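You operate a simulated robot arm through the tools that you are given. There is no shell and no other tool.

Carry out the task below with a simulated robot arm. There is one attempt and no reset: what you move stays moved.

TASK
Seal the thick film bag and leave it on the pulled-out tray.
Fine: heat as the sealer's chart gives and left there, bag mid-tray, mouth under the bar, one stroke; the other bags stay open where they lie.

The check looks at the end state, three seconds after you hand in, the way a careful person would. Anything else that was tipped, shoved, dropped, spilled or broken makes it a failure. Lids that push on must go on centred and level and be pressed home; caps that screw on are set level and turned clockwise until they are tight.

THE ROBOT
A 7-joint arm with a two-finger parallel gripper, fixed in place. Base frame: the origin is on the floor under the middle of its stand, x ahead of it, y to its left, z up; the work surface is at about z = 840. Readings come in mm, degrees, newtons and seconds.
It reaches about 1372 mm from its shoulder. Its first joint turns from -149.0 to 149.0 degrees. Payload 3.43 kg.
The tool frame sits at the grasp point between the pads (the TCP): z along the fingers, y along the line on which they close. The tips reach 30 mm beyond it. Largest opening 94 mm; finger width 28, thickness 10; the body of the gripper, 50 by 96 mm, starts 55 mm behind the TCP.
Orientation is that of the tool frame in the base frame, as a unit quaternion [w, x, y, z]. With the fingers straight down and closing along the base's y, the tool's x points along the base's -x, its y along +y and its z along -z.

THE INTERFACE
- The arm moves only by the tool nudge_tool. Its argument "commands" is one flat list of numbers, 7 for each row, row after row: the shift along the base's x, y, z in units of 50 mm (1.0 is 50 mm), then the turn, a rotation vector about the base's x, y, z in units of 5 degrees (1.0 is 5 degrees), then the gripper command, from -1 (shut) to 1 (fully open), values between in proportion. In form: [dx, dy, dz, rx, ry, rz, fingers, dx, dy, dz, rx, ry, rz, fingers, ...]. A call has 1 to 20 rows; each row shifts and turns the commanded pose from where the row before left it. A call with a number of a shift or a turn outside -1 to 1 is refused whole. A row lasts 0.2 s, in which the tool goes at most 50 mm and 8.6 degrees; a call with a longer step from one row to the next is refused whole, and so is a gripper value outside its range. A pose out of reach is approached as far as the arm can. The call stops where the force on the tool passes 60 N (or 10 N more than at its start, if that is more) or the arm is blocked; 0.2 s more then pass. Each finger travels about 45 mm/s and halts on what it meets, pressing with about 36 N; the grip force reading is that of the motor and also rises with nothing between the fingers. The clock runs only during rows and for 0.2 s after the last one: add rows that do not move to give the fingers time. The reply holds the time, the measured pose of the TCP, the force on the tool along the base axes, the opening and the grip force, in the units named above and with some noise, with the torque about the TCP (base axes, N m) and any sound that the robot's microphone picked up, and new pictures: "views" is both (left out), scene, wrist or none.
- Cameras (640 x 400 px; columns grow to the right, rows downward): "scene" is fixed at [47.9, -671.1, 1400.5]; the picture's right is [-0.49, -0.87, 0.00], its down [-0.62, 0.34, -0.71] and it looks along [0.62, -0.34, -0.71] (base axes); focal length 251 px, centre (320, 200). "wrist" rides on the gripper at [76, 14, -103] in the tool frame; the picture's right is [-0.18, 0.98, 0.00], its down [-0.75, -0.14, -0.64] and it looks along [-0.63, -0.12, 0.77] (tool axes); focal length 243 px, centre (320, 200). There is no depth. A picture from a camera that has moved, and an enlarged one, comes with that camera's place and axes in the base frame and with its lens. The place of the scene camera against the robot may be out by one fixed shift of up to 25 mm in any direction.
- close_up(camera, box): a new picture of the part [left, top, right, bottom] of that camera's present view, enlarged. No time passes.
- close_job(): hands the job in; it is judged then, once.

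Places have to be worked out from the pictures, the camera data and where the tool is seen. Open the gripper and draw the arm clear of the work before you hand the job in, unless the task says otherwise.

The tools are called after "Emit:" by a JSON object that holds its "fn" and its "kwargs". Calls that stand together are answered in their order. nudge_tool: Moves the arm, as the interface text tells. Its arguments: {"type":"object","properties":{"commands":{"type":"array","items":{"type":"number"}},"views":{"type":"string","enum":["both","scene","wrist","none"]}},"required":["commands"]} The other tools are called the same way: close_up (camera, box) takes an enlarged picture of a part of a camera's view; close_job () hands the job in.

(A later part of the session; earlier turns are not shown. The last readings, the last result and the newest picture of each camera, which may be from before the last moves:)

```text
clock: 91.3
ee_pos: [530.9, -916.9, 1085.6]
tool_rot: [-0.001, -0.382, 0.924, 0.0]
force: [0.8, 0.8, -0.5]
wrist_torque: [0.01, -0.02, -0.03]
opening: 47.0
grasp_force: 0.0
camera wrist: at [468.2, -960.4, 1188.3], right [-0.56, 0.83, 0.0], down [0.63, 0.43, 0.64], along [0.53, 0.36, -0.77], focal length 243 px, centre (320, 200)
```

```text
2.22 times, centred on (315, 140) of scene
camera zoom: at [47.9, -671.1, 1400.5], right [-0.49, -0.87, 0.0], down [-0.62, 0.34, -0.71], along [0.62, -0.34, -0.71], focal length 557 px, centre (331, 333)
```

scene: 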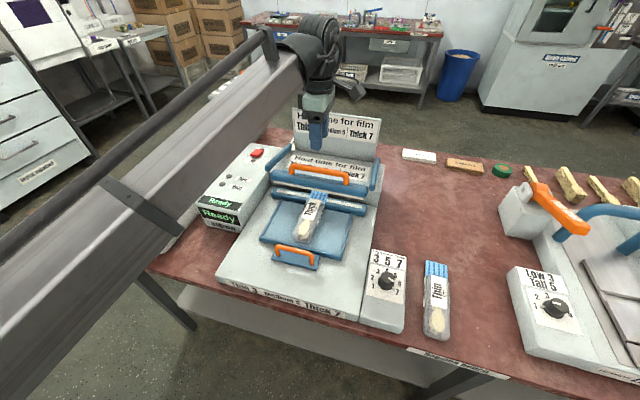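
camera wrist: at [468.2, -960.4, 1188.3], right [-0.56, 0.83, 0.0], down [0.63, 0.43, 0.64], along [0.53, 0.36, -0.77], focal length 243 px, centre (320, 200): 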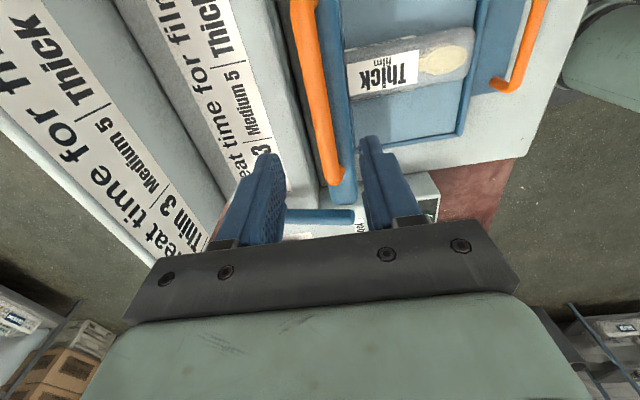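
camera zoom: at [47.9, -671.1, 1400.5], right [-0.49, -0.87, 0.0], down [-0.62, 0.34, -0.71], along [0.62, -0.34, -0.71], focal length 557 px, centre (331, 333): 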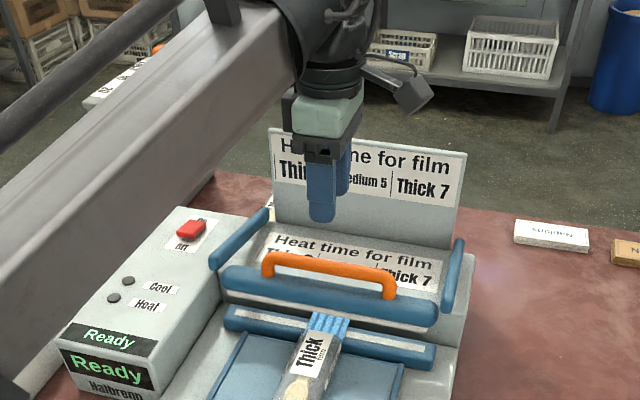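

The bar handle triangulates to b≈1023, z≈955, r 187–357, right under the TCP. I descend to z ≈ 995 with ~34 mm opening and look.

Emit:
{"fn": "nudge_tool", "kwargs": {"commands": [0, 0, -0.5, 0, 0, 0, -0.28, 0, 0, -0.6, 0, 0, 0, -0.28, 0, 0, -0.6, 0, 0, 0, -0.28, 0, 0, -0.1, 0, 0, 0, -0.28, 0, 0, 0, 0, 0, 0, -0.28], "views": "both"}}

Emit:
{"fn": "close_up", "kwargs": {"camera": "wrist", "box": [160, 0, 480, 240]}}

Emit:
{"fn": "close_up", "kwargs": {"camera": "scene", "box": [250, 100, 400, 240]}}

```text
clock: 92.5
ee_pos: [531.5, -916.1, 994.7]
tool_rot: [-0.001, -0.382, 0.924, -0.001]
force: [0.5, -0.4, 0.5]
wrist_torque: [0.03, -0.01, 0.02]
opening: 34.0
grasp_force: 0.0
camera wrist: at [468.5, -959.6, 1097.5], right [-0.56, 0.83, 0.0], down [0.63, 0.43, 0.64], along [0.53, 0.36, -0.77], focal length 243 px, centre (320, 200)
```

scene: 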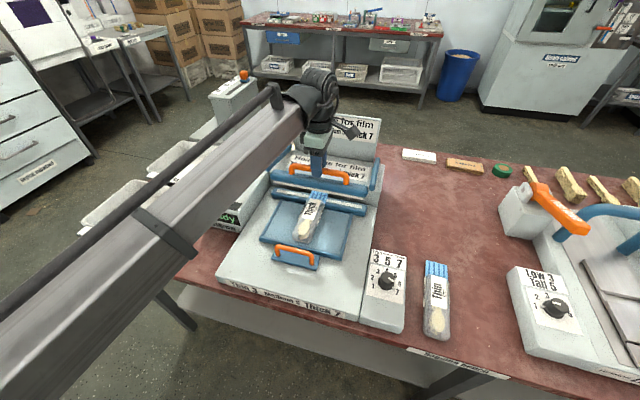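
wrist: 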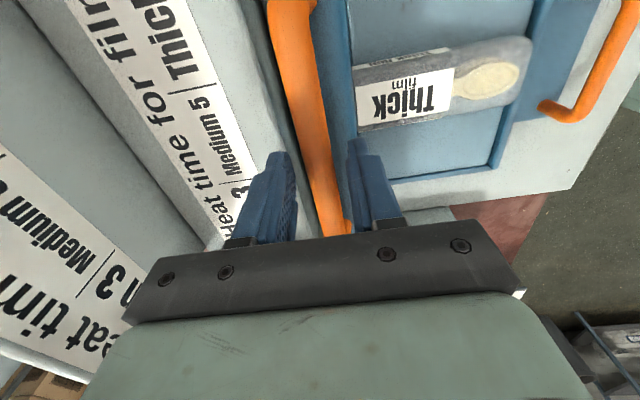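

```text
1.67 times, centred on (320, 120) of wrist
camera zoom: at [468.5, -959.6, 1097.5], right [-0.56, 0.83, 0.0], down [0.63, 0.43, 0.64], along [0.53, 0.36, -0.77], focal length 404 px, centre (320, 333)
```

zoom: 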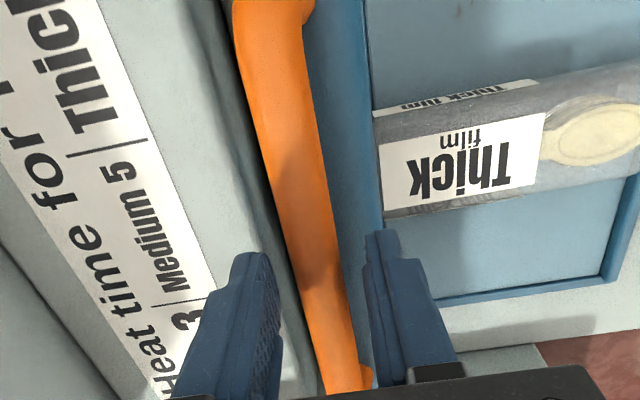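

```text
2.86 times, centred on (325, 170) of scene
camera zoom: at [47.9, -671.1, 1400.5], right [-0.49, -0.87, 0.0], down [-0.62, 0.34, -0.71], along [0.62, -0.34, -0.71], focal length 716 px, centre (306, 286)
```

zoom: 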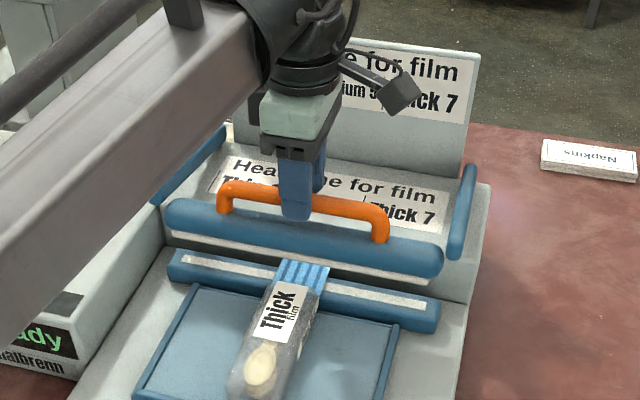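

The handle is thicker (~22 mm) and centred at b≈1026. I widen to ~44 mm, shift 2 mm back, and descend to z ≈ 974 around it.

Emit:
{"fn": "nudge_tool", "kwargs": {"commands": [0.03, -0.03, 0, 0, 0, 0, -0.06, 0, 0, -0.2, 0, 0, 0, -0.06, 0, 0, -0.2, 0, 0, 0, -0.06, 0, 0, 0, 0, 0, 0, -0.06], "views": "both"}}

Emit:
{"fn": "close_up", "kwargs": {"camera": "wrist", "box": [200, 40, 440, 260]}}

Emit:
{"fn": "close_up", "kwargs": {"camera": "scene", "box": [250, 100, 400, 240]}}

```text
clock: 93.5
ee_pos: [534.5, -917.1, 975.0]
tool_rot: [-0.001, -0.382, 0.924, 0.0]
force: [0.4, -0.1, 1.9]
wrist_torque: [0.09, 0.06, -0.03]
opening: 45.0
grasp_force: 0.9
camera wrist: at [470.2, -961.9, 1077.4], right [-0.56, 0.83, 0.0], down [0.63, 0.43, 0.64], along [0.53, 0.36, -0.77], focal length 243 px, centre (320, 200)
```

scene: 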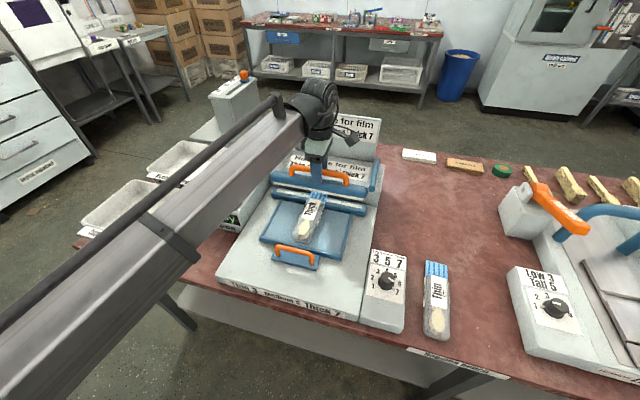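
wrist: 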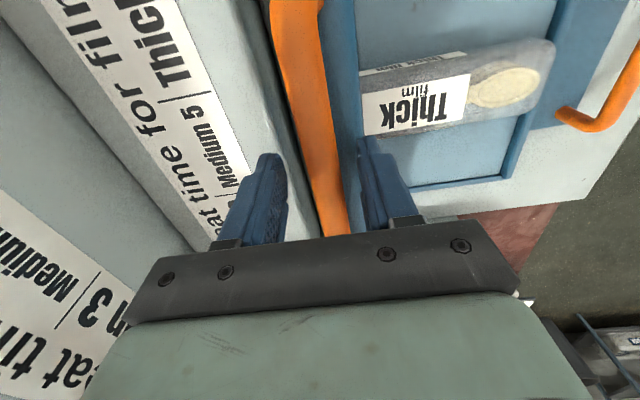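

```text
1.82 times, centred on (320, 150) of wrist
camera zoom: at [470.2, -961.9, 1077.4], right [-0.56, 0.83, 0.0], down [0.63, 0.43, 0.64], along [0.53, 0.36, -0.77], focal length 441 px, centre (320, 291)
```

zoom: 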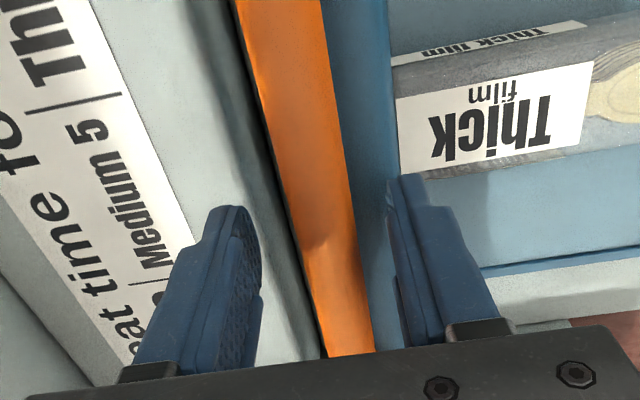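

```text
2.86 times, centred on (325, 170) of scene
camera zoom: at [47.9, -671.1, 1400.5], right [-0.49, -0.87, 0.0], down [-0.62, 0.34, -0.71], along [0.62, -0.34, -0.71], focal length 716 px, centre (306, 286)
```

zoom: 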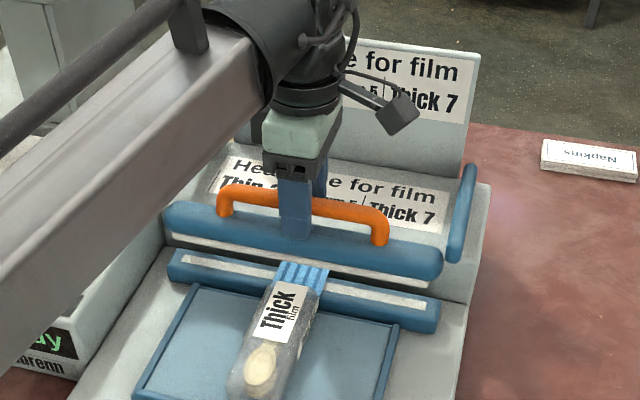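

There is a hint of contact at the tips (bar top), so I raise 2 mm and close on the handle.

Emit:
{"fn": "nudge_tool", "kwargs": {"commands": [0, 0, 0.05, 0, 0, 0, -0.06, 0, 0, 0, 0, 0, 0, -1, 0, 0, 0, 0, 0, 0, -1, 0, 0, 0, 0, 0, 0, -1, 0, 0, 0, 0, 0, 0, -1], "views": "both"}}

Emit:
{"fn": "close_up", "kwargs": {"camera": "scene", "box": [250, 100, 400, 240]}}

```text
clock: 94.7
ee_pos: [531.9, -917.6, 976.2]
tool_rot: [-0.001, -0.381, 0.924, 0.001]
force: [-18.5, 19.1, -2.5]
wrist_torque: [-0.14, 0.14, 0.43]
opening: 17.7
grasp_force: 44.6
camera wrist: at [468.4, -960.9, 1080.3], right [-0.56, 0.83, 0.0], down [0.64, 0.43, 0.64], along [0.53, 0.36, -0.77], focal length 243 px, centre (320, 200)
```

scene: 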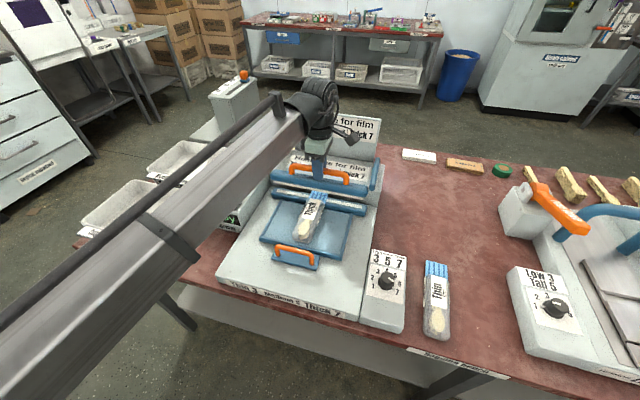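
wrist: 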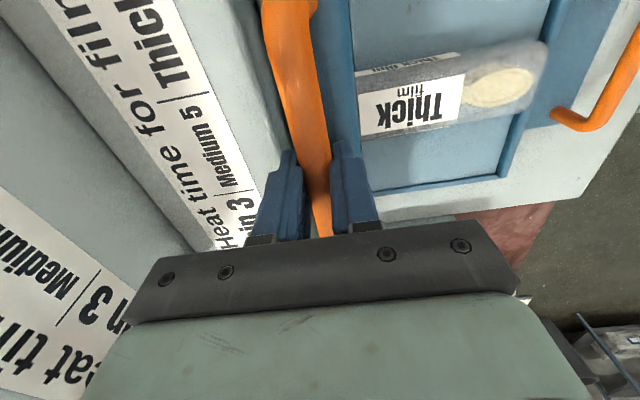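

```text
2.86 times, centred on (325, 170) of scene
camera zoom: at [47.9, -671.1, 1400.5], right [-0.49, -0.87, 0.0], down [-0.62, 0.34, -0.71], along [0.62, -0.34, -0.71], focal length 716 px, centre (306, 286)
```

zoom: 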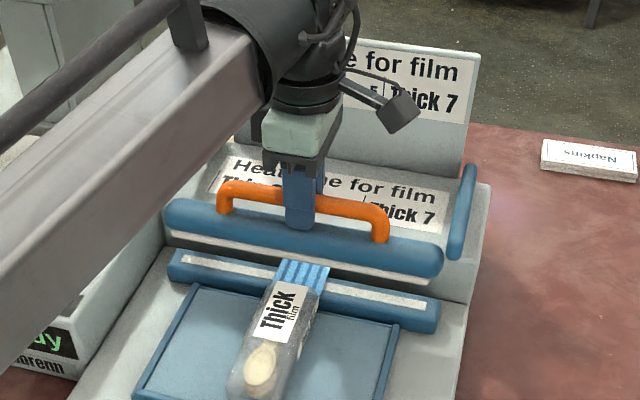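

Handle gripped (18 mm). I begin lowering the bar gently, 6 mm first, to feel the direction of its arc—this begins the one stroke, so I will carry it through.

Emit:
{"fn": "nudge_tool", "kwargs": {"commands": [-0.03, 0.03, 0, 0, 0, 0, -1, 0, 0, -0.06, 0, 0, 0, -1, 0, 0, -0.06, 0, 0, 0, -1, 0, 0, 0, 0, 0, 0, -1], "views": "wrist"}}

```text
clock: 95.7
ee_pos: [530.8, -915.5, 972.8]
tool_rot: [0.0, -0.381, 0.925, 0.0]
force: [-19.9, 15.4, 14.1]
wrist_torque: [-0.57, -0.07, 0.41]
opening: 17.8
grasp_force: 45.0
camera wrist: at [467.3, -959.7, 1075.8], right [-0.56, 0.83, 0.0], down [0.63, 0.43, 0.64], along [0.53, 0.36, -0.77], focal length 243 px, centre (320, 200)
```

wrist: 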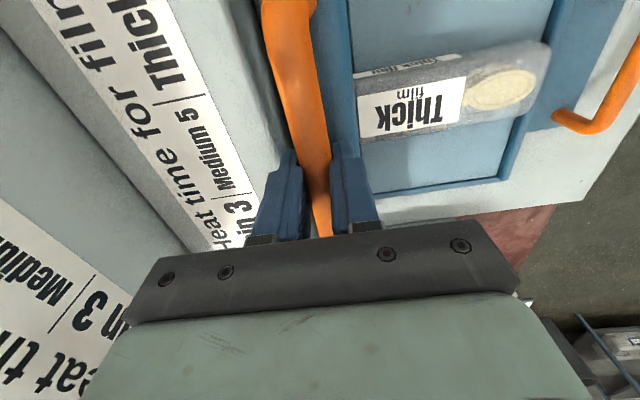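

The bar resists lightly (14 N) and wants to come toward the front as it drops, as a rear hinge would. I continue down with some forward shift.

Emit:
{"fn": "nudge_tool", "kwargs": {"commands": [-0.05, 0.05, -0.06, 0, 0, 0, -1, -0.04, 0.04, -0.08, 0, 0, 0, -1, -0.03, 0.03, -0.08, 0, 0, 0, -1, 0, 0, 0, 0, 0, 0, -1], "views": "none"}}

```text
clock: 96.7
ee_pos: [528.9, -913.6, 960.4]
tool_rot: [0.001, -0.382, 0.924, -0.003]
force: [7.3, -18.0, 3.7]
wrist_torque: [-0.72, -0.17, 0.16]
opening: 17.7
grasp_force: 44.4
```

Slightly over-shifted forward; the path is nearly vertical here. I continue straight down 12 mm.

Emit:
{"fn": "nudge_tool", "kwargs": {"commands": [0.01, -0.01, -0.08, 0, 0, 0, -1, 0, 0, -0.08, 0, 0, 0, -1, 0, 0, -0.08, 0, 0, 0, -1, 0, 0, 0, 0, 0, 0, -1], "views": "both"}}

Emit:
{"fn": "close_up", "kwargs": {"camera": "scene", "box": [250, 100, 400, 240]}}

```text
clock: 97.8
ee_pos: [527.3, -912.5, 954.9]
tool_rot: [0.0, -0.382, 0.924, -0.006]
force: [-2.4, 3.9, 11.3]
wrist_torque: [0.18, -0.06, 0.1]
opening: 17.6
grasp_force: 45.1
stopped in row 4: the force on the tool passed its limit at 62 N (the readings are from after the stop); the commanded pose is now the measured one
camera wrist: at [463.5, -955.7, 1057.3], right [-0.56, 0.83, -0.01], down [0.63, 0.44, 0.64], along [0.53, 0.35, -0.77], focal length 243 px, centre (320, 200)
```

scene: 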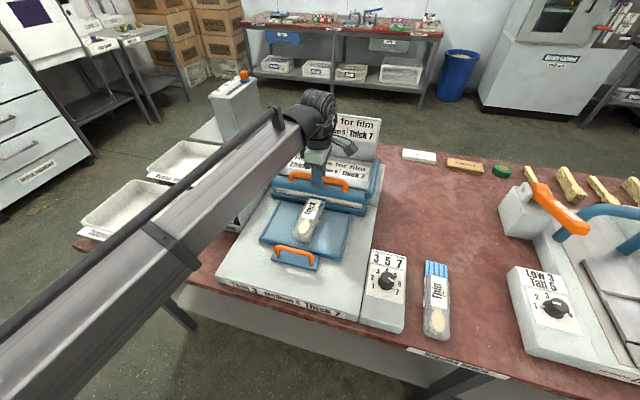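
wrist: 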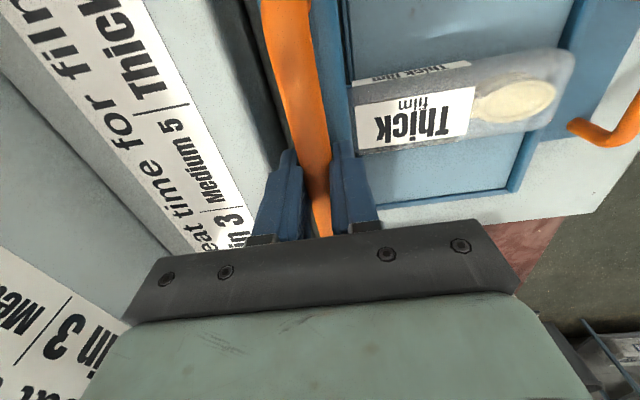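

```text
2.86 times, centred on (325, 170) of scene
camera zoom: at [47.9, -671.1, 1400.5], right [-0.49, -0.87, 0.0], down [-0.62, 0.34, -0.71], along [0.62, -0.34, -0.71], focal length 716 px, centre (306, 286)
```

zoom: 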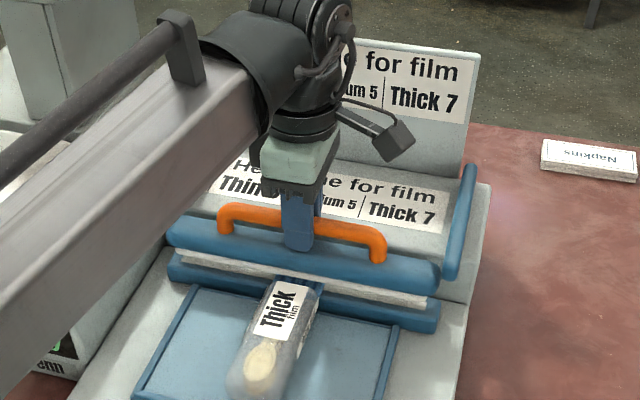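

The bar came down and the force limit tripped at 62 N. I look closely at the bar gap and the display before continuing.

Emit:
{"fn": "close_up", "kwargs": {"camera": "wrist", "box": [240, 0, 460, 180]}}

Emit:
{"fn": "close_up", "kwargs": {"camera": "scene", "box": [270, 160, 380, 240]}}

Emit:
{"fn": "close_up", "kwargs": {"camera": "scene", "box": [180, 130, 300, 270]}}

```text
2.22 times, centred on (350, 90) of wrist
camera zoom: at [463.5, -955.7, 1057.3], right [-0.56, 0.83, -0.01], down [0.63, 0.44, 0.64], along [0.53, 0.35, -0.77], focal length 539 px, centre (253, 444)
```

zoom: 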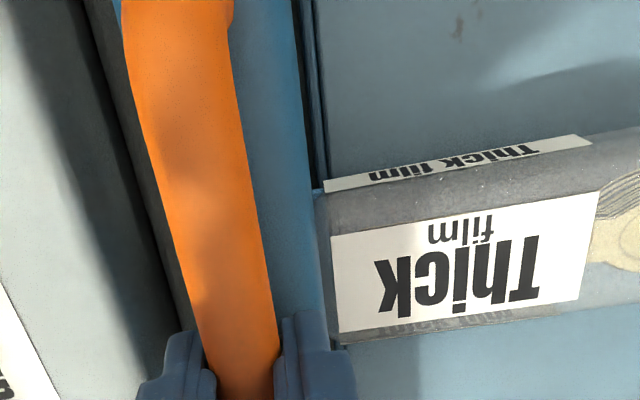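

```text
5.00 times, centred on (325, 200) of scene
camera zoom: at [47.9, -671.1, 1400.5], right [-0.49, -0.87, 0.0], down [-0.62, 0.34, -0.71], along [0.62, -0.34, -0.71], focal length 1253 px, centre (295, 200)
```

zoom: 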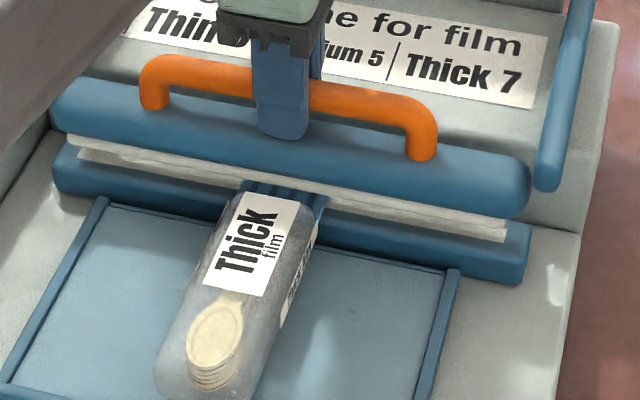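

```text
2.86 times, centred on (240, 200) of scene
camera zoom: at [47.9, -671.1, 1400.5], right [-0.49, -0.87, 0.0], down [-0.62, 0.34, -0.71], along [0.62, -0.34, -0.71], focal length 716 px, centre (549, 200)
```

zoom: 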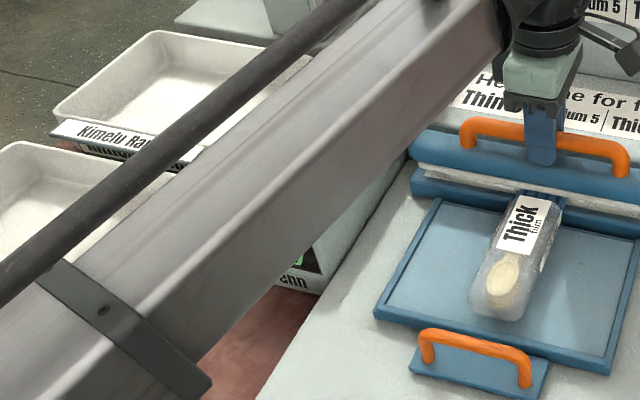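

The pads are almost together. I press 4 mm further in command (about 35 N), hold, and check force and sound.

Emit:
{"fn": "nudge_tool", "kwargs": {"commands": [0, 0, -0.04, 0, 0, 0, -1, 0, 0, -0.03, 0, 0, 0, -1, 0, 0, 0, 0, 0, 0, -1], "views": "scene"}}

Emit:
{"fn": "close_up", "kwargs": {"camera": "scene", "box": [270, 160, 380, 240]}}

Emit:
{"fn": "close_up", "kwargs": {"camera": "scene", "box": [190, 190, 270, 250]}}

```text
clock: 98.6
ee_pos: [526.9, -912.7, 948.4]
tool_rot: [0.0, -0.382, 0.924, -0.004]
force: [-0.9, 3.4, 22.1]
wrist_torque: [0.33, 0.48, 0.39]
opening: 17.2
grasp_force: 45.1
```

scene: 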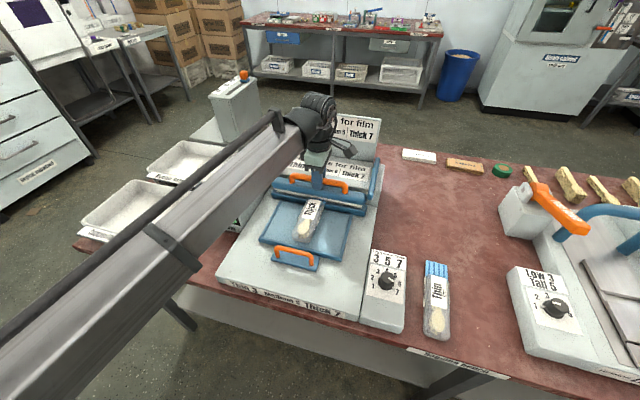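

```text
5.00 times, centred on (325, 200) of scene
camera zoom: at [47.9, -671.1, 1400.5], right [-0.49, -0.87, 0.0], down [-0.62, 0.34, -0.71], along [0.62, -0.34, -0.71], focal length 1253 px, centre (295, 200)
```

zoom: 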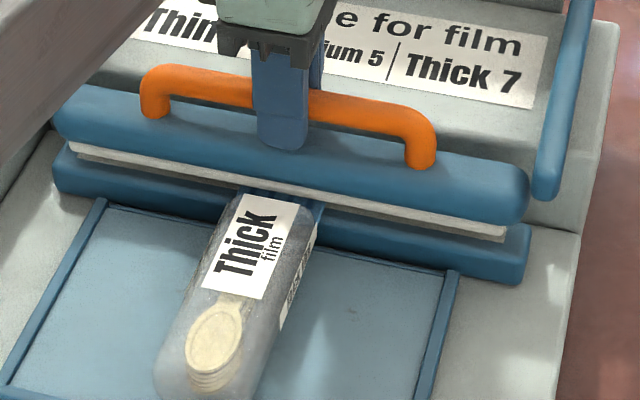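

```text
6.67 times, centred on (230, 220) of scene
camera zoom: at [47.9, -671.1, 1400.5], right [-0.49, -0.87, 0.0], down [-0.62, 0.34, -0.71], along [0.62, -0.34, -0.71], focal length 1671 px, centre (920, 67)
```

zoom: 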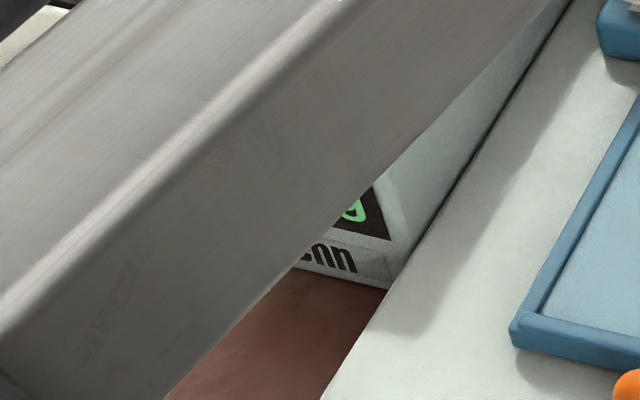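

The bar moved further (z 948) with only 22 N. I press a little more to see if it is fully seated.

Emit:
{"fn": "nudge_tool", "kwargs": {"commands": [0, 0, -0.04, 0, 0, 0, -1, 0, 0, 0, 0, 0, 0, -1], "views": "scene"}}

Emit:
{"fn": "close_up", "kwargs": {"camera": "scene", "box": [210, 210, 250, 240]}}

Emit:
{"fn": "close_up", "kwargs": {"camera": "scene", "box": [270, 160, 380, 240]}}

```text
clock: 99.2
ee_pos: [527.5, -911.7, 948.2]
tool_rot: [0.002, -0.382, 0.924, -0.004]
force: [-5.4, 11.7, 22.6]
wrist_torque: [0.14, 0.17, 0.23]
opening: 17.6
grasp_force: 45.3
```

scene: 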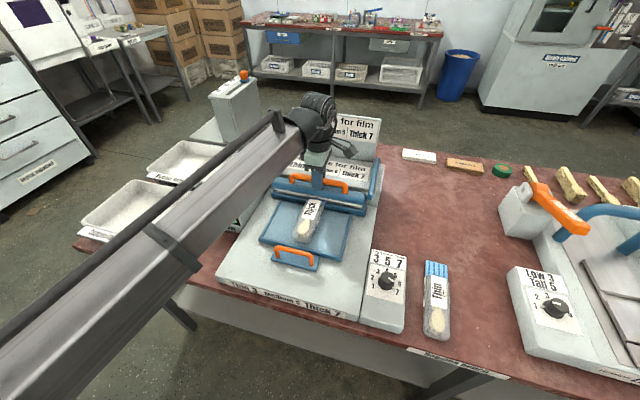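

```text
13.33 times, centred on (230, 225) of scene
camera zoom: at [47.9, -671.1, 1400.5], right [-0.49, -0.87, 0.0], down [-0.62, 0.34, -0.71], along [0.62, -0.34, -0.71], focal length 3342 px, centre (1520, -133)
```

zoom: 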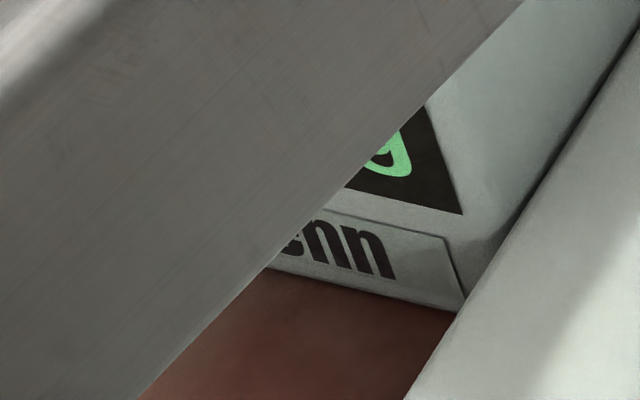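

```text
5.00 times, centred on (325, 200) of scene
camera zoom: at [47.9, -671.1, 1400.5], right [-0.49, -0.87, 0.0], down [-0.62, 0.34, -0.71], along [0.62, -0.34, -0.71], focal length 1253 px, centre (295, 200)
```

zoom: 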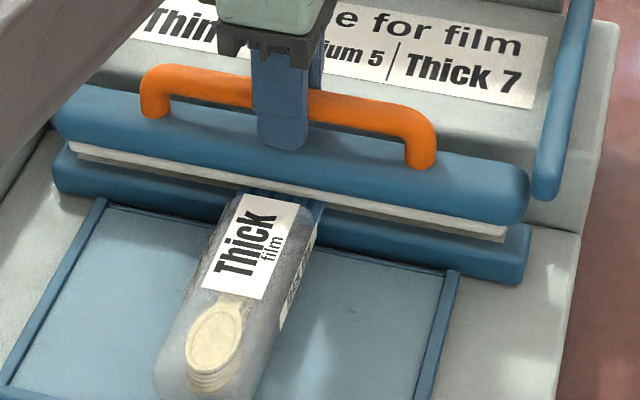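

The bar is seated at z 948 and the display's visible last letter has become a "g" (heating/sealing). I hold the bar down and watch for a change or a sound.

Emit:
{"fn": "nudge_tool", "kwargs": {"commands": [0, 0, -0.02, 0, 0, 0, -1, 0, 0, 0, 0, 0, 0, -1, 0, 0, 0, 0, 0, 0, -1, 0, 0, 0, 0, 0, 0, -1, 0, 0, 0, 0, 0, 0, -1, 0, 0, 0, 0, 0, 0, -1, 0, 0, 0, 0, 0, 0, -1, 0, 0, 0, 0, 0, 0, -1], "views": "scene"}}

Emit:
{"fn": "close_up", "kwargs": {"camera": "scene", "box": [210, 210, 250, 240]}}

Emit:
{"fn": "close_up", "kwargs": {"camera": "wrist", "box": [400, 150, 560, 300]}}

```text
clock: 101.0
ee_pos: [526.1, -912.5, 947.4]
tool_rot: [0.001, -0.382, 0.924, -0.003]
force: [-6.6, 19.1, 21.5]
wrist_torque: [0.22, 0.05, 0.23]
opening: 17.8
grasp_force: 45.0
```

scene: 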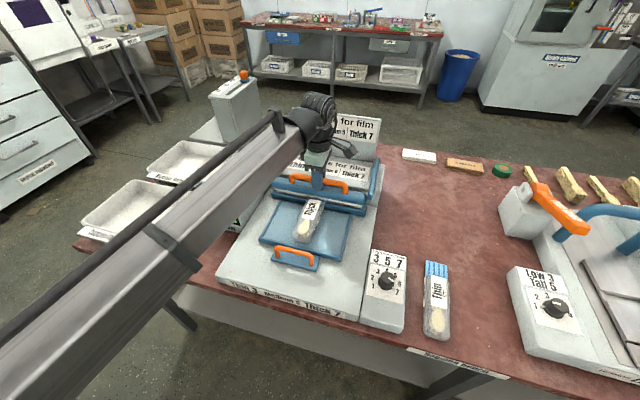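

```text
13.33 times, centred on (230, 225) of scene
camera zoom: at [47.9, -671.1, 1400.5], right [-0.49, -0.87, 0.0], down [-0.62, 0.34, -0.71], along [0.62, -0.34, -0.71], focal length 3342 px, centre (1520, -133)
```

zoom: 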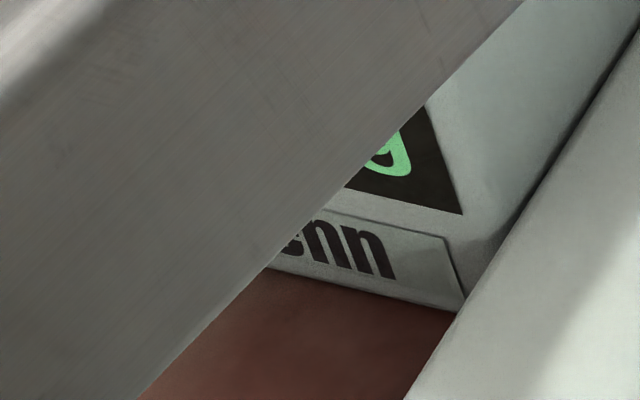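

```text
2.67 times, centred on (480, 225) of wrist
camera zoom: at [462.9, -955.2, 1050.8], right [-0.56, 0.83, -0.01], down [0.63, 0.44, 0.64], along [0.53, 0.36, -0.77], focal length 647 px, centre (-107, 133)
```

zoom: 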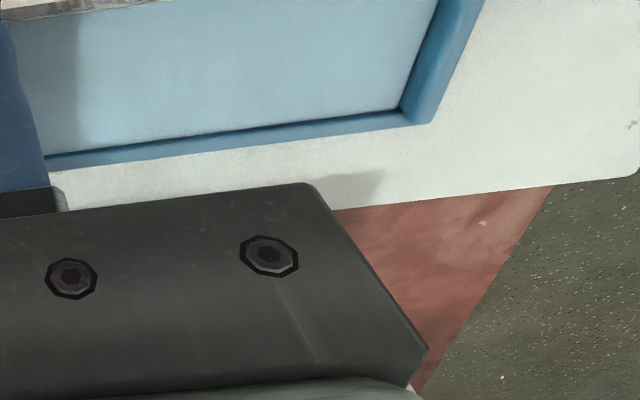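

Still "g"; holding on. I hold another 2 s and check again.

Emit:
{"fn": "nudge_tool", "kwargs": {"commands": [0, 0, 0, 0, 0, 0, -1, 0, 0, 0, 0, 0, 0, -1, 0, 0, 0, 0, 0, 0, -1, 0, 0, 0, 0, 0, 0, -1, 0, 0, 0, 0, 0, 0, -1, 0, 0, 0, 0, 0, 0, -1, 0, 0, 0, 0, 0, 0, -1, 0, 0, 0, 0, 0, 0, -1, 0, 0, 0, 0, 0, 0, -1], "views": "scene"}}

Emit:
{"fn": "close_up", "kwargs": {"camera": "scene", "box": [210, 210, 250, 240]}}

```text
clock: 103.0
ee_pos: [526.6, -911.9, 948.6]
tool_rot: [0.001, -0.382, 0.924, -0.005]
force: [-4.1, 19.7, 23.2]
wrist_torque: [0.29, 0.01, 0.23]
opening: 17.8
grasp_force: 44.3
```

scene: 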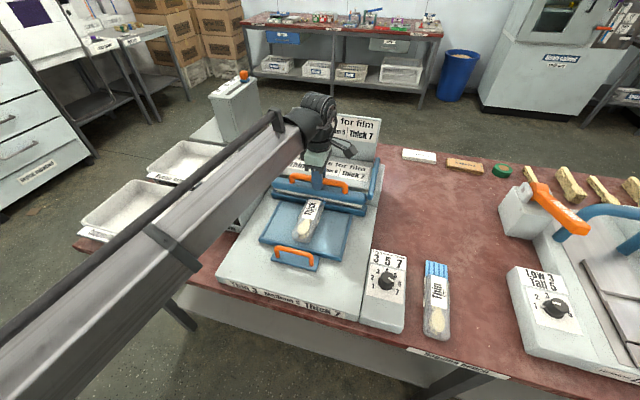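

```text
13.33 times, centred on (230, 225) of scene
camera zoom: at [47.9, -671.1, 1400.5], right [-0.49, -0.87, 0.0], down [-0.62, 0.34, -0.71], along [0.62, -0.34, -0.71], focal length 3342 px, centre (1520, -133)
```

zoom: 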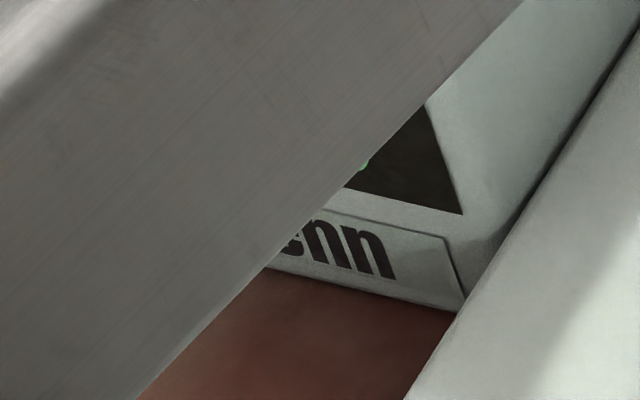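

The display word changed (shorter word now, likely the cooling phase). I keep holding the bar down and keep watching.

Emit:
{"fn": "nudge_tool", "kwargs": {"commands": [0, 0, 0, 0, 0, 0, -1, 0, 0, 0, 0, 0, 0, -1, 0, 0, 0, 0, 0, 0, -1, 0, 0, 0, 0, 0, 0, -1, 0, 0, 0, 0, 0, 0, -1, 0, 0, 0, 0, 0, 0, -1], "views": "scene"}}

Emit:
{"fn": "close_up", "kwargs": {"camera": "scene", "box": [225, 210, 241, 222]}}

Emit:
{"fn": "close_up", "kwargs": {"camera": "scene", "box": [210, 210, 250, 240]}}

```text
clock: 104.4
ee_pos: [527.1, -913.1, 947.6]
tool_rot: [0.001, -0.383, 0.924, -0.004]
force: [-4.0, 20.4, 22.7]
wrist_torque: [0.23, 0.07, 0.23]
opening: 17.7
grasp_force: 44.9
```

scene: 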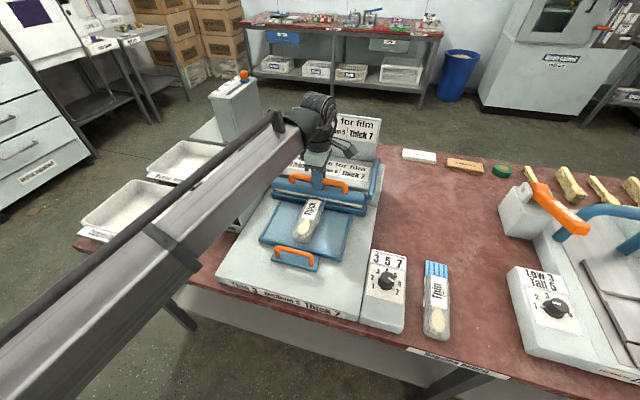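

```text
16.00 times, centred on (233, 216) of scene
camera zoom: at [47.9, -671.1, 1400.5], right [-0.49, -0.87, 0.0], down [-0.62, 0.34, -0.71], along [0.62, -0.34, -0.71], focal length 4011 px, centre (1712, -56)
```

zoom: 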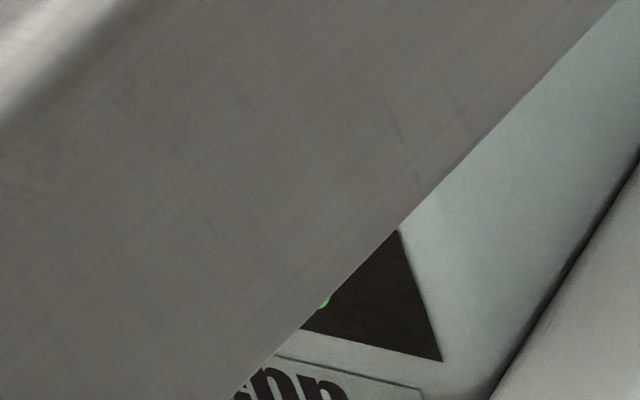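

```text
13.33 times, centred on (230, 225) of scene
camera zoom: at [47.9, -671.1, 1400.5], right [-0.49, -0.87, 0.0], down [-0.62, 0.34, -0.71], along [0.62, -0.34, -0.71], focal length 3342 px, centre (1520, -133)
```

zoom: 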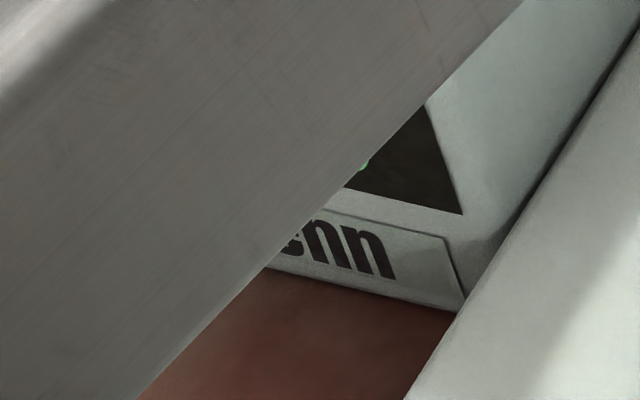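

No change yet; I hold for another 4 s.

Emit:
{"fn": "nudge_tool", "kwargs": {"commands": [0, 0, 0, 0, 0, 0, -1, 0, 0, 0, 0, 0, 0, -1, 0, 0, 0, 0, 0, 0, -1, 0, 0, 0, 0, 0, 0, -1, 0, 0, 0, 0, 0, 0, -1, 0, 0, 0, 0, 0, 0, -1, 0, 0, 0, 0, 0, 0, -1, 0, 0, 0, 0, 0, 0, -1, 0, 0, 0, 0, 0, 0, -1, 0, 0, 0, 0, 0, 0, -1, 0, 0, 0, 0, 0, 0, -1, 0, 0, 0, 0, 0, 0, -1, 0, 0, 0, 0, 0, 0, -1, 0, 0, 0, 0, 0, 0, -1, 0, 0, 0, 0, 0, 0, -1, 0, 0, 0, 0, 0, 0, -1, 0, 0, 0, 0, 0, 0, -1, 0, 0, 0, 0, 0, 0, -1], "views": "scene"}}

Emit:
{"fn": "close_up", "kwargs": {"camera": "scene", "box": [210, 210, 250, 240]}}

Emit:
{"fn": "close_up", "kwargs": {"camera": "scene", "box": [270, 160, 380, 240]}}

```text
clock: 108.2
ee_pos: [527.4, -911.7, 947.4]
tool_rot: [0.001, -0.382, 0.924, -0.004]
force: [-3.3, 20.7, 22.5]
wrist_torque: [0.19, 0.04, 0.28]
opening: 17.6
grasp_force: 44.9
```

scene: 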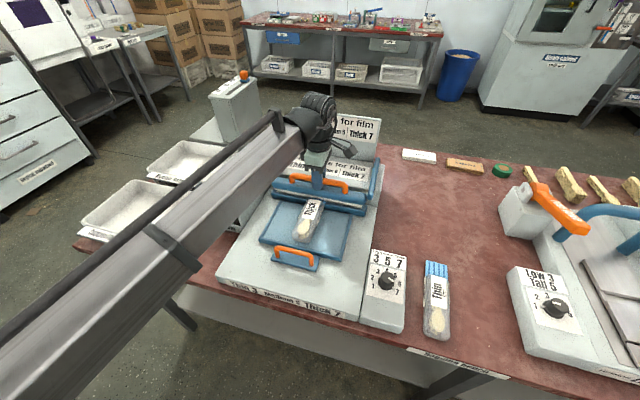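

```text
13.33 times, centred on (230, 225) of scene
camera zoom: at [47.9, -671.1, 1400.5], right [-0.49, -0.87, 0.0], down [-0.62, 0.34, -0.71], along [0.62, -0.34, -0.71], focal length 3342 px, centre (1520, -133)
```

zoom: 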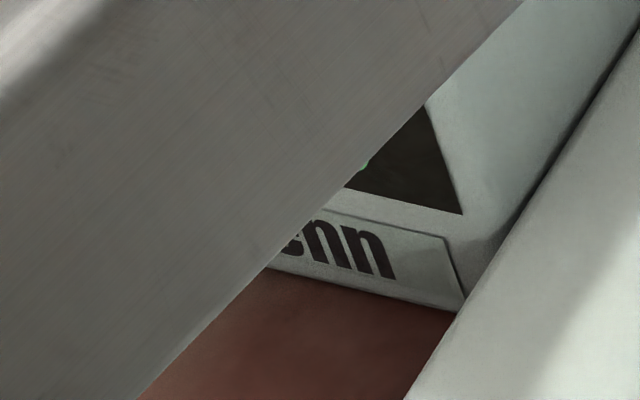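

```text
5.00 times, centred on (325, 200) of scene
camera zoom: at [47.9, -671.1, 1400.5], right [-0.49, -0.87, 0.0], down [-0.62, 0.34, -0.71], along [0.62, -0.34, -0.71], focal length 1253 px, centre (295, 200)
```

zoom: 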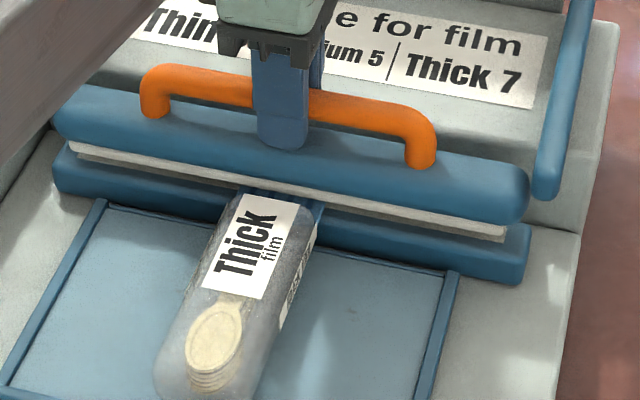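

Holding is harmless, so I keep the bar down another 4 s and compare the visible display corner closely.

Emit:
{"fn": "close_up", "kwargs": {"camera": "scene", "box": [225, 210, 241, 222]}}

Emit:
{"fn": "nudge_tool", "kwargs": {"commands": [0, 0, 0, 0, 0, 0, -1, 0, 0, 0, 0, 0, 0, -1, 0, 0, 0, 0, 0, 0, -1, 0, 0, 0, 0, 0, 0, -1, 0, 0, 0, 0, 0, 0, -1, 0, 0, 0, 0, 0, 0, -1, 0, 0, 0, 0, 0, 0, -1, 0, 0, 0, 0, 0, 0, -1, 0, 0, 0, 0, 0, 0, -1, 0, 0, 0, 0, 0, 0, -1, 0, 0, 0, 0, 0, 0, -1, 0, 0, 0, 0, 0, 0, -1, 0, 0, 0, 0, 0, 0, -1, 0, 0, 0, 0, 0, 0, -1, 0, 0, 0, 0, 0, 0, -1, 0, 0, 0, 0, 0, 0, -1, 0, 0, 0, 0, 0, 0, -1, 0, 0, 0, 0, 0, 0, -1], "views": "scene"}}

Emit:
{"fn": "close_up", "kwargs": {"camera": "scene", "box": [225, 210, 241, 222]}}

```text
16.00 times, centred on (233, 216) of scene
camera zoom: at [47.9, -671.1, 1400.5], right [-0.49, -0.87, 0.0], down [-0.62, 0.34, -0.71], along [0.62, -0.34, -0.71], focal length 4011 px, centre (1712, -56)
```

zoom: 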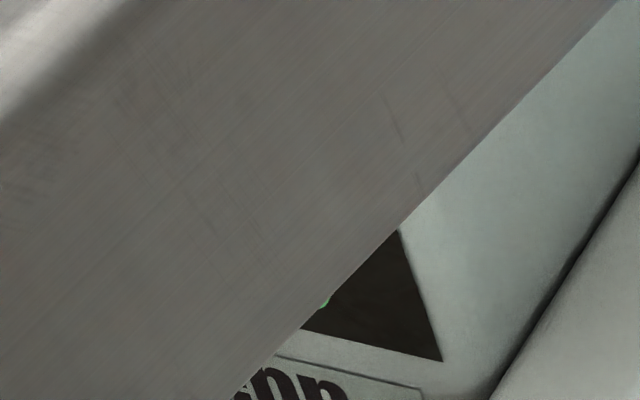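

```text
clock: 112.0
ee_pos: [525.9, -913.1, 947.7]
tool_rot: [0.001, -0.382, 0.924, -0.004]
force: [-4.9, 19.6, 21.4]
wrist_torque: [0.18, 0.04, 0.26]
opening: 17.7
grasp_force: 45.0
```

scene: 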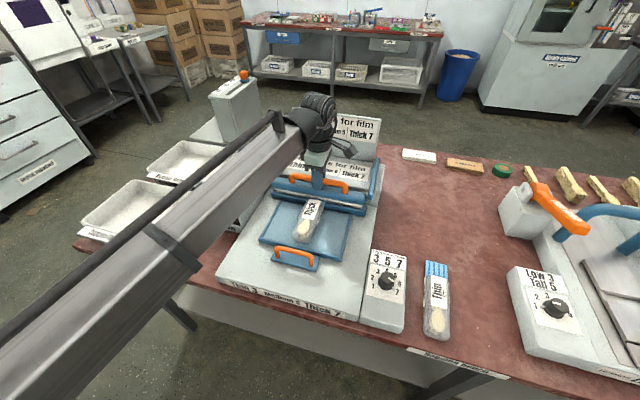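

```text
16.00 times, centred on (233, 216) of scene
camera zoom: at [47.9, -671.1, 1400.5], right [-0.49, -0.87, 0.0], down [-0.62, 0.34, -0.71], along [0.62, -0.34, -0.71], focal length 4011 px, centre (1712, -56)
```

zoom: 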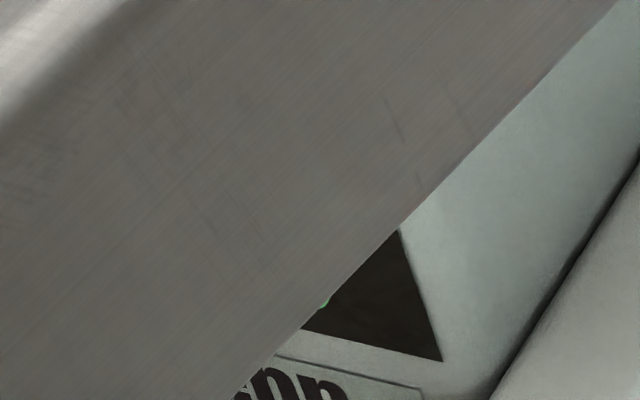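

No change for ~9 s suggests the cycle has finished, but waiting is cheap, so I hold 8 s more to rule out a long cooling phase.

Emit:
{"fn": "nudge_tool", "kwargs": {"commands": [0, 0, 0, 0, 0, 0, -1, 0, 0, 0, 0, 0, 0, -1, 0, 0, 0, 0, 0, 0, -1, 0, 0, 0, 0, 0, 0, -1, 0, 0, 0, 0, 0, 0, -1, 0, 0, 0, 0, 0, 0, -1, 0, 0, 0, 0, 0, 0, -1, 0, 0, 0, 0, 0, 0, -1, 0, 0, 0, 0, 0, 0, -1, 0, 0, 0, 0, 0, 0, -1, 0, 0, 0, 0, 0, 0, -1, 0, 0, 0, 0, 0, 0, -1, 0, 0, 0, 0, 0, 0, -1, 0, 0, 0, 0, 0, 0, -1, 0, 0, 0, 0, 0, 0, -1, 0, 0, 0, 0, 0, 0, -1, 0, 0, 0, 0, 0, 0, -1, 0, 0, 0, 0, 0, 0, -1, 0, 0, 0, 0, 0, 0, -1, 0, 0, 0, 0, 0, 0, -1], "views": "none"}}

Emit:
{"fn": "nudge_tool", "kwargs": {"commands": [0, 0, 0, 0, 0, 0, -1, 0, 0, 0, 0, 0, 0, -1, 0, 0, 0, 0, 0, 0, -1, 0, 0, 0, 0, 0, 0, -1, 0, 0, 0, 0, 0, 0, -1, 0, 0, 0, 0, 0, 0, -1, 0, 0, 0, 0, 0, 0, -1, 0, 0, 0, 0, 0, 0, -1, 0, 0, 0, 0, 0, 0, -1, 0, 0, 0, 0, 0, 0, -1, 0, 0, 0, 0, 0, 0, -1, 0, 0, 0, 0, 0, 0, -1, 0, 0, 0, 0, 0, 0, -1, 0, 0, 0, 0, 0, 0, -1, 0, 0, 0, 0, 0, 0, -1, 0, 0, 0, 0, 0, 0, -1, 0, 0, 0, 0, 0, 0, -1, 0, 0, 0, 0, 0, 0, -1, 0, 0, 0, 0, 0, 0, -1, 0, 0, 0, 0, 0, 0, -1], "views": "scene"}}

Emit:
{"fn": "close_up", "kwargs": {"camera": "scene", "box": [225, 210, 241, 222]}}

```text
clock: 116.2
ee_pos: [527.1, -912.1, 948.7]
tool_rot: [0.001, -0.382, 0.924, -0.006]
force: [-5.3, 18.9, 21.6]
wrist_torque: [0.18, 0.02, 0.27]
opening: 17.8
grasp_force: 44.8
```

```text
clock: 120.4
ee_pos: [526.9, -912.9, 947.9]
tool_rot: [0.001, -0.382, 0.924, -0.005]
force: [-6.1, 18.7, 21.7]
wrist_torque: [0.22, 0.05, 0.27]
opening: 17.7
grasp_force: 44.8
```

scene: 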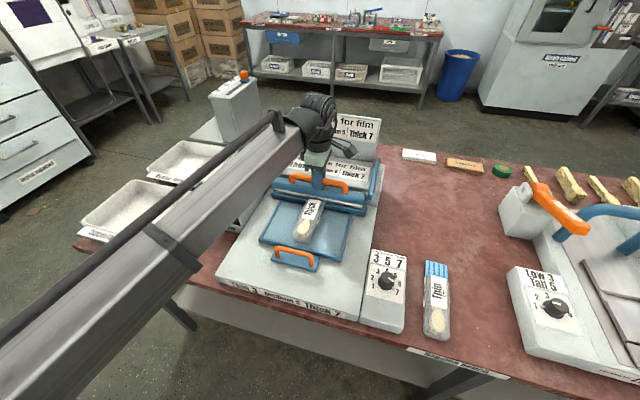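

```text
16.00 times, centred on (233, 216) of scene
camera zoom: at [47.9, -671.1, 1400.5], right [-0.49, -0.87, 0.0], down [-0.62, 0.34, -0.71], along [0.62, -0.34, -0.71], focal length 4011 px, centre (1712, -56)
```

zoom: 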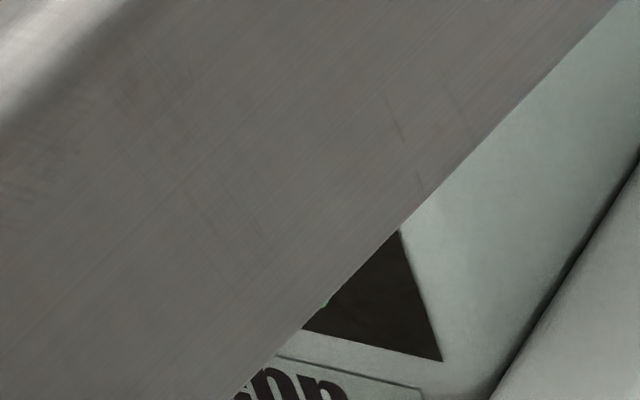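

The state is stable, so the cycle is done. I raise the bar back along its arc, checking the forces.

Emit:
{"fn": "nudge_tool", "kwargs": {"commands": [0, 0, 0.06, 0, 0, 0, -1, 0.01, -0.01, 0.08, 0, 0, 0, -1, 0.01, -0.01, 0.08, 0, 0, 0, -1, 0.01, -0.01, 0.06, 0, 0, 0, -1, 0, 0, 0, 0, 0, 0, -1], "views": "none"}}

```text
clock: 121.6
ee_pos: [527.4, -914.0, 961.2]
tool_rot: [0.0, -0.383, 0.924, -0.004]
force: [-8.2, 19.7, 6.5]
wrist_torque: [0.43, 0.22, 0.2]
opening: 17.6
grasp_force: 45.3
```

The bar is rising freely. I continue up ~15 mm.

Emit:
{"fn": "nudge_tool", "kwargs": {"commands": [-0.01, 0.01, 0.08, 0, 0, 0, -1, 0, 0, 0.1, 0, 0, 0, -1, 0.01, -0.01, 0.1, 0, 0, 0, -1, 0, 0, 0, 0, 0, 0, -1], "views": "both"}}

Emit:
{"fn": "close_up", "kwargs": {"camera": "scene", "box": [270, 160, 380, 240]}}

```text
clock: 122.6
ee_pos: [530.4, -916.0, 974.5]
tool_rot: [0.002, -0.381, 0.924, -0.006]
force: [8.0, 1.4, -1.0]
wrist_torque: [0.36, -0.08, 0.18]
opening: 17.8
grasp_force: 45.0
camera wrist: at [466.3, -958.9, 1077.3], right [-0.56, 0.83, -0.01], down [0.63, 0.44, 0.64], along [0.54, 0.35, -0.77], focal length 243 px, centre (320, 200)
```

scene: 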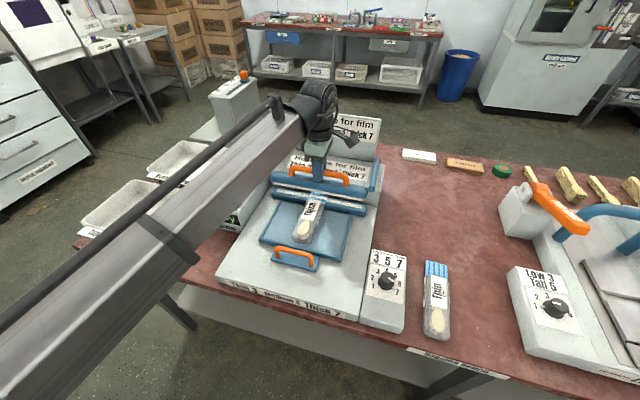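
wrist: 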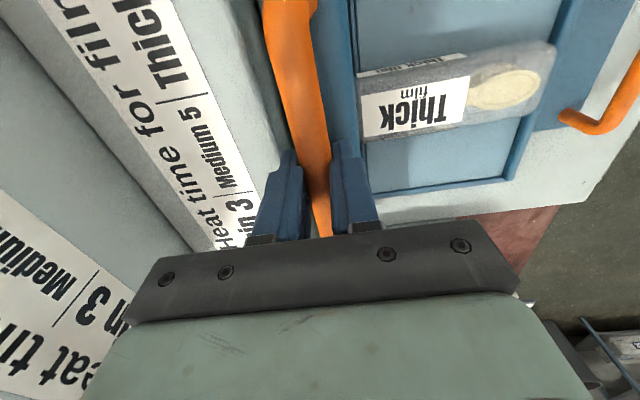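

```text
5.00 times, centred on (325, 200) of scene
camera zoom: at [47.9, -671.1, 1400.5], right [-0.49, -0.87, 0.0], down [-0.62, 0.34, -0.71], along [0.62, -0.34, -0.71], focal length 1253 px, centre (295, 200)
```

zoom: 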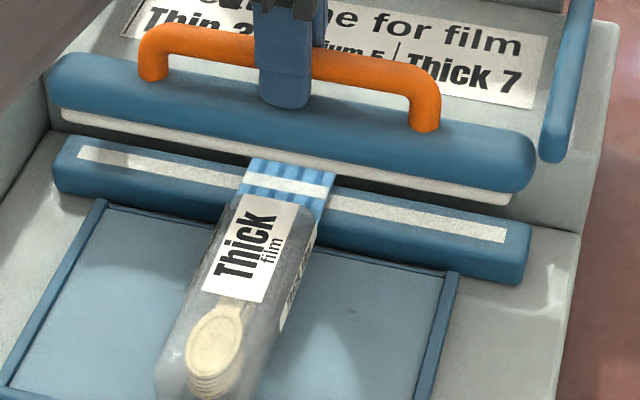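

A white sealed band now crosses the mouth film. I raise the last ~2 mm to the bar's original height and release the handle.

Emit:
{"fn": "nudge_tool", "kwargs": {"commands": [0, 0, 0.04, 0, 0, 0, -1, 0, 0, 0, 0, 0, 0, -1], "views": "none"}}

```text
clock: 123.2
ee_pos: [530.9, -916.8, 975.5]
tool_rot: [0.0, -0.382, 0.924, -0.006]
force: [16.7, -11.8, -6.2]
wrist_torque: [0.13, -0.13, 0.18]
opening: 17.6
grasp_force: 44.8
```

The bar is at its upper position (slight stop force). I open to ~45 mm and check that the bar stays up.

Emit:
{"fn": "nudge_tool", "kwargs": {"commands": [0, 0, 0, 0, 0, 0, -0.4, 0, 0, 0, 0, 0, 0, -0.06, 0, 0, 0, 0, 0, 0, -0.06], "views": "both"}}

Emit:
{"fn": "close_up", "kwargs": {"camera": "scene", "box": [270, 160, 380, 240]}}

```text
clock: 124.0
ee_pos: [529.0, -915.6, 976.4]
tool_rot: [0.0, -0.382, 0.924, -0.004]
force: [-0.5, -0.2, 0.0]
wrist_torque: [-0.01, -0.02, -0.03]
opening: 44.5
grasp_force: 0.0
camera wrist: at [464.9, -957.6, 1079.4], right [-0.56, 0.83, -0.01], down [0.63, 0.44, 0.64], along [0.53, 0.35, -0.77], focal length 243 px, centre (320, 200)
```

scene: 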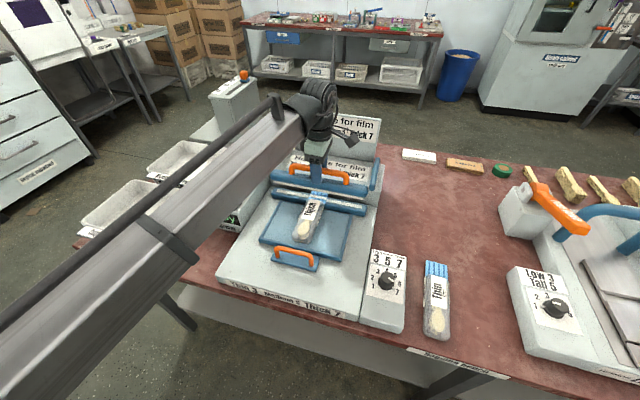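
wrist: 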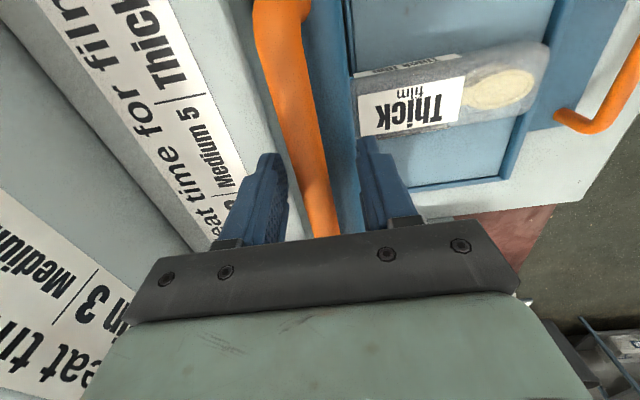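

```text
5.00 times, centred on (325, 200) of scene
camera zoom: at [47.9, -671.1, 1400.5], right [-0.49, -0.87, 0.0], down [-0.62, 0.34, -0.71], along [0.62, -0.34, -0.71], focal length 1253 px, centre (295, 200)
```

zoom: 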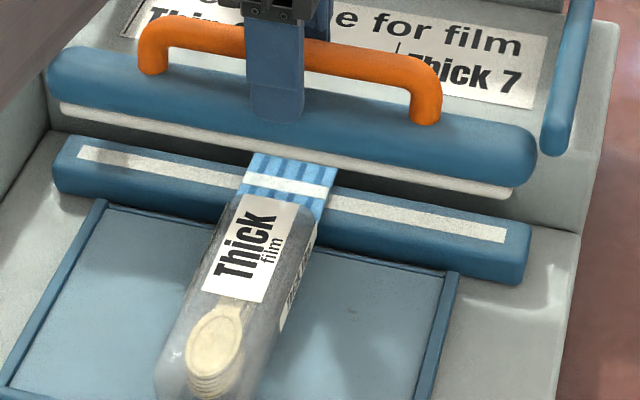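

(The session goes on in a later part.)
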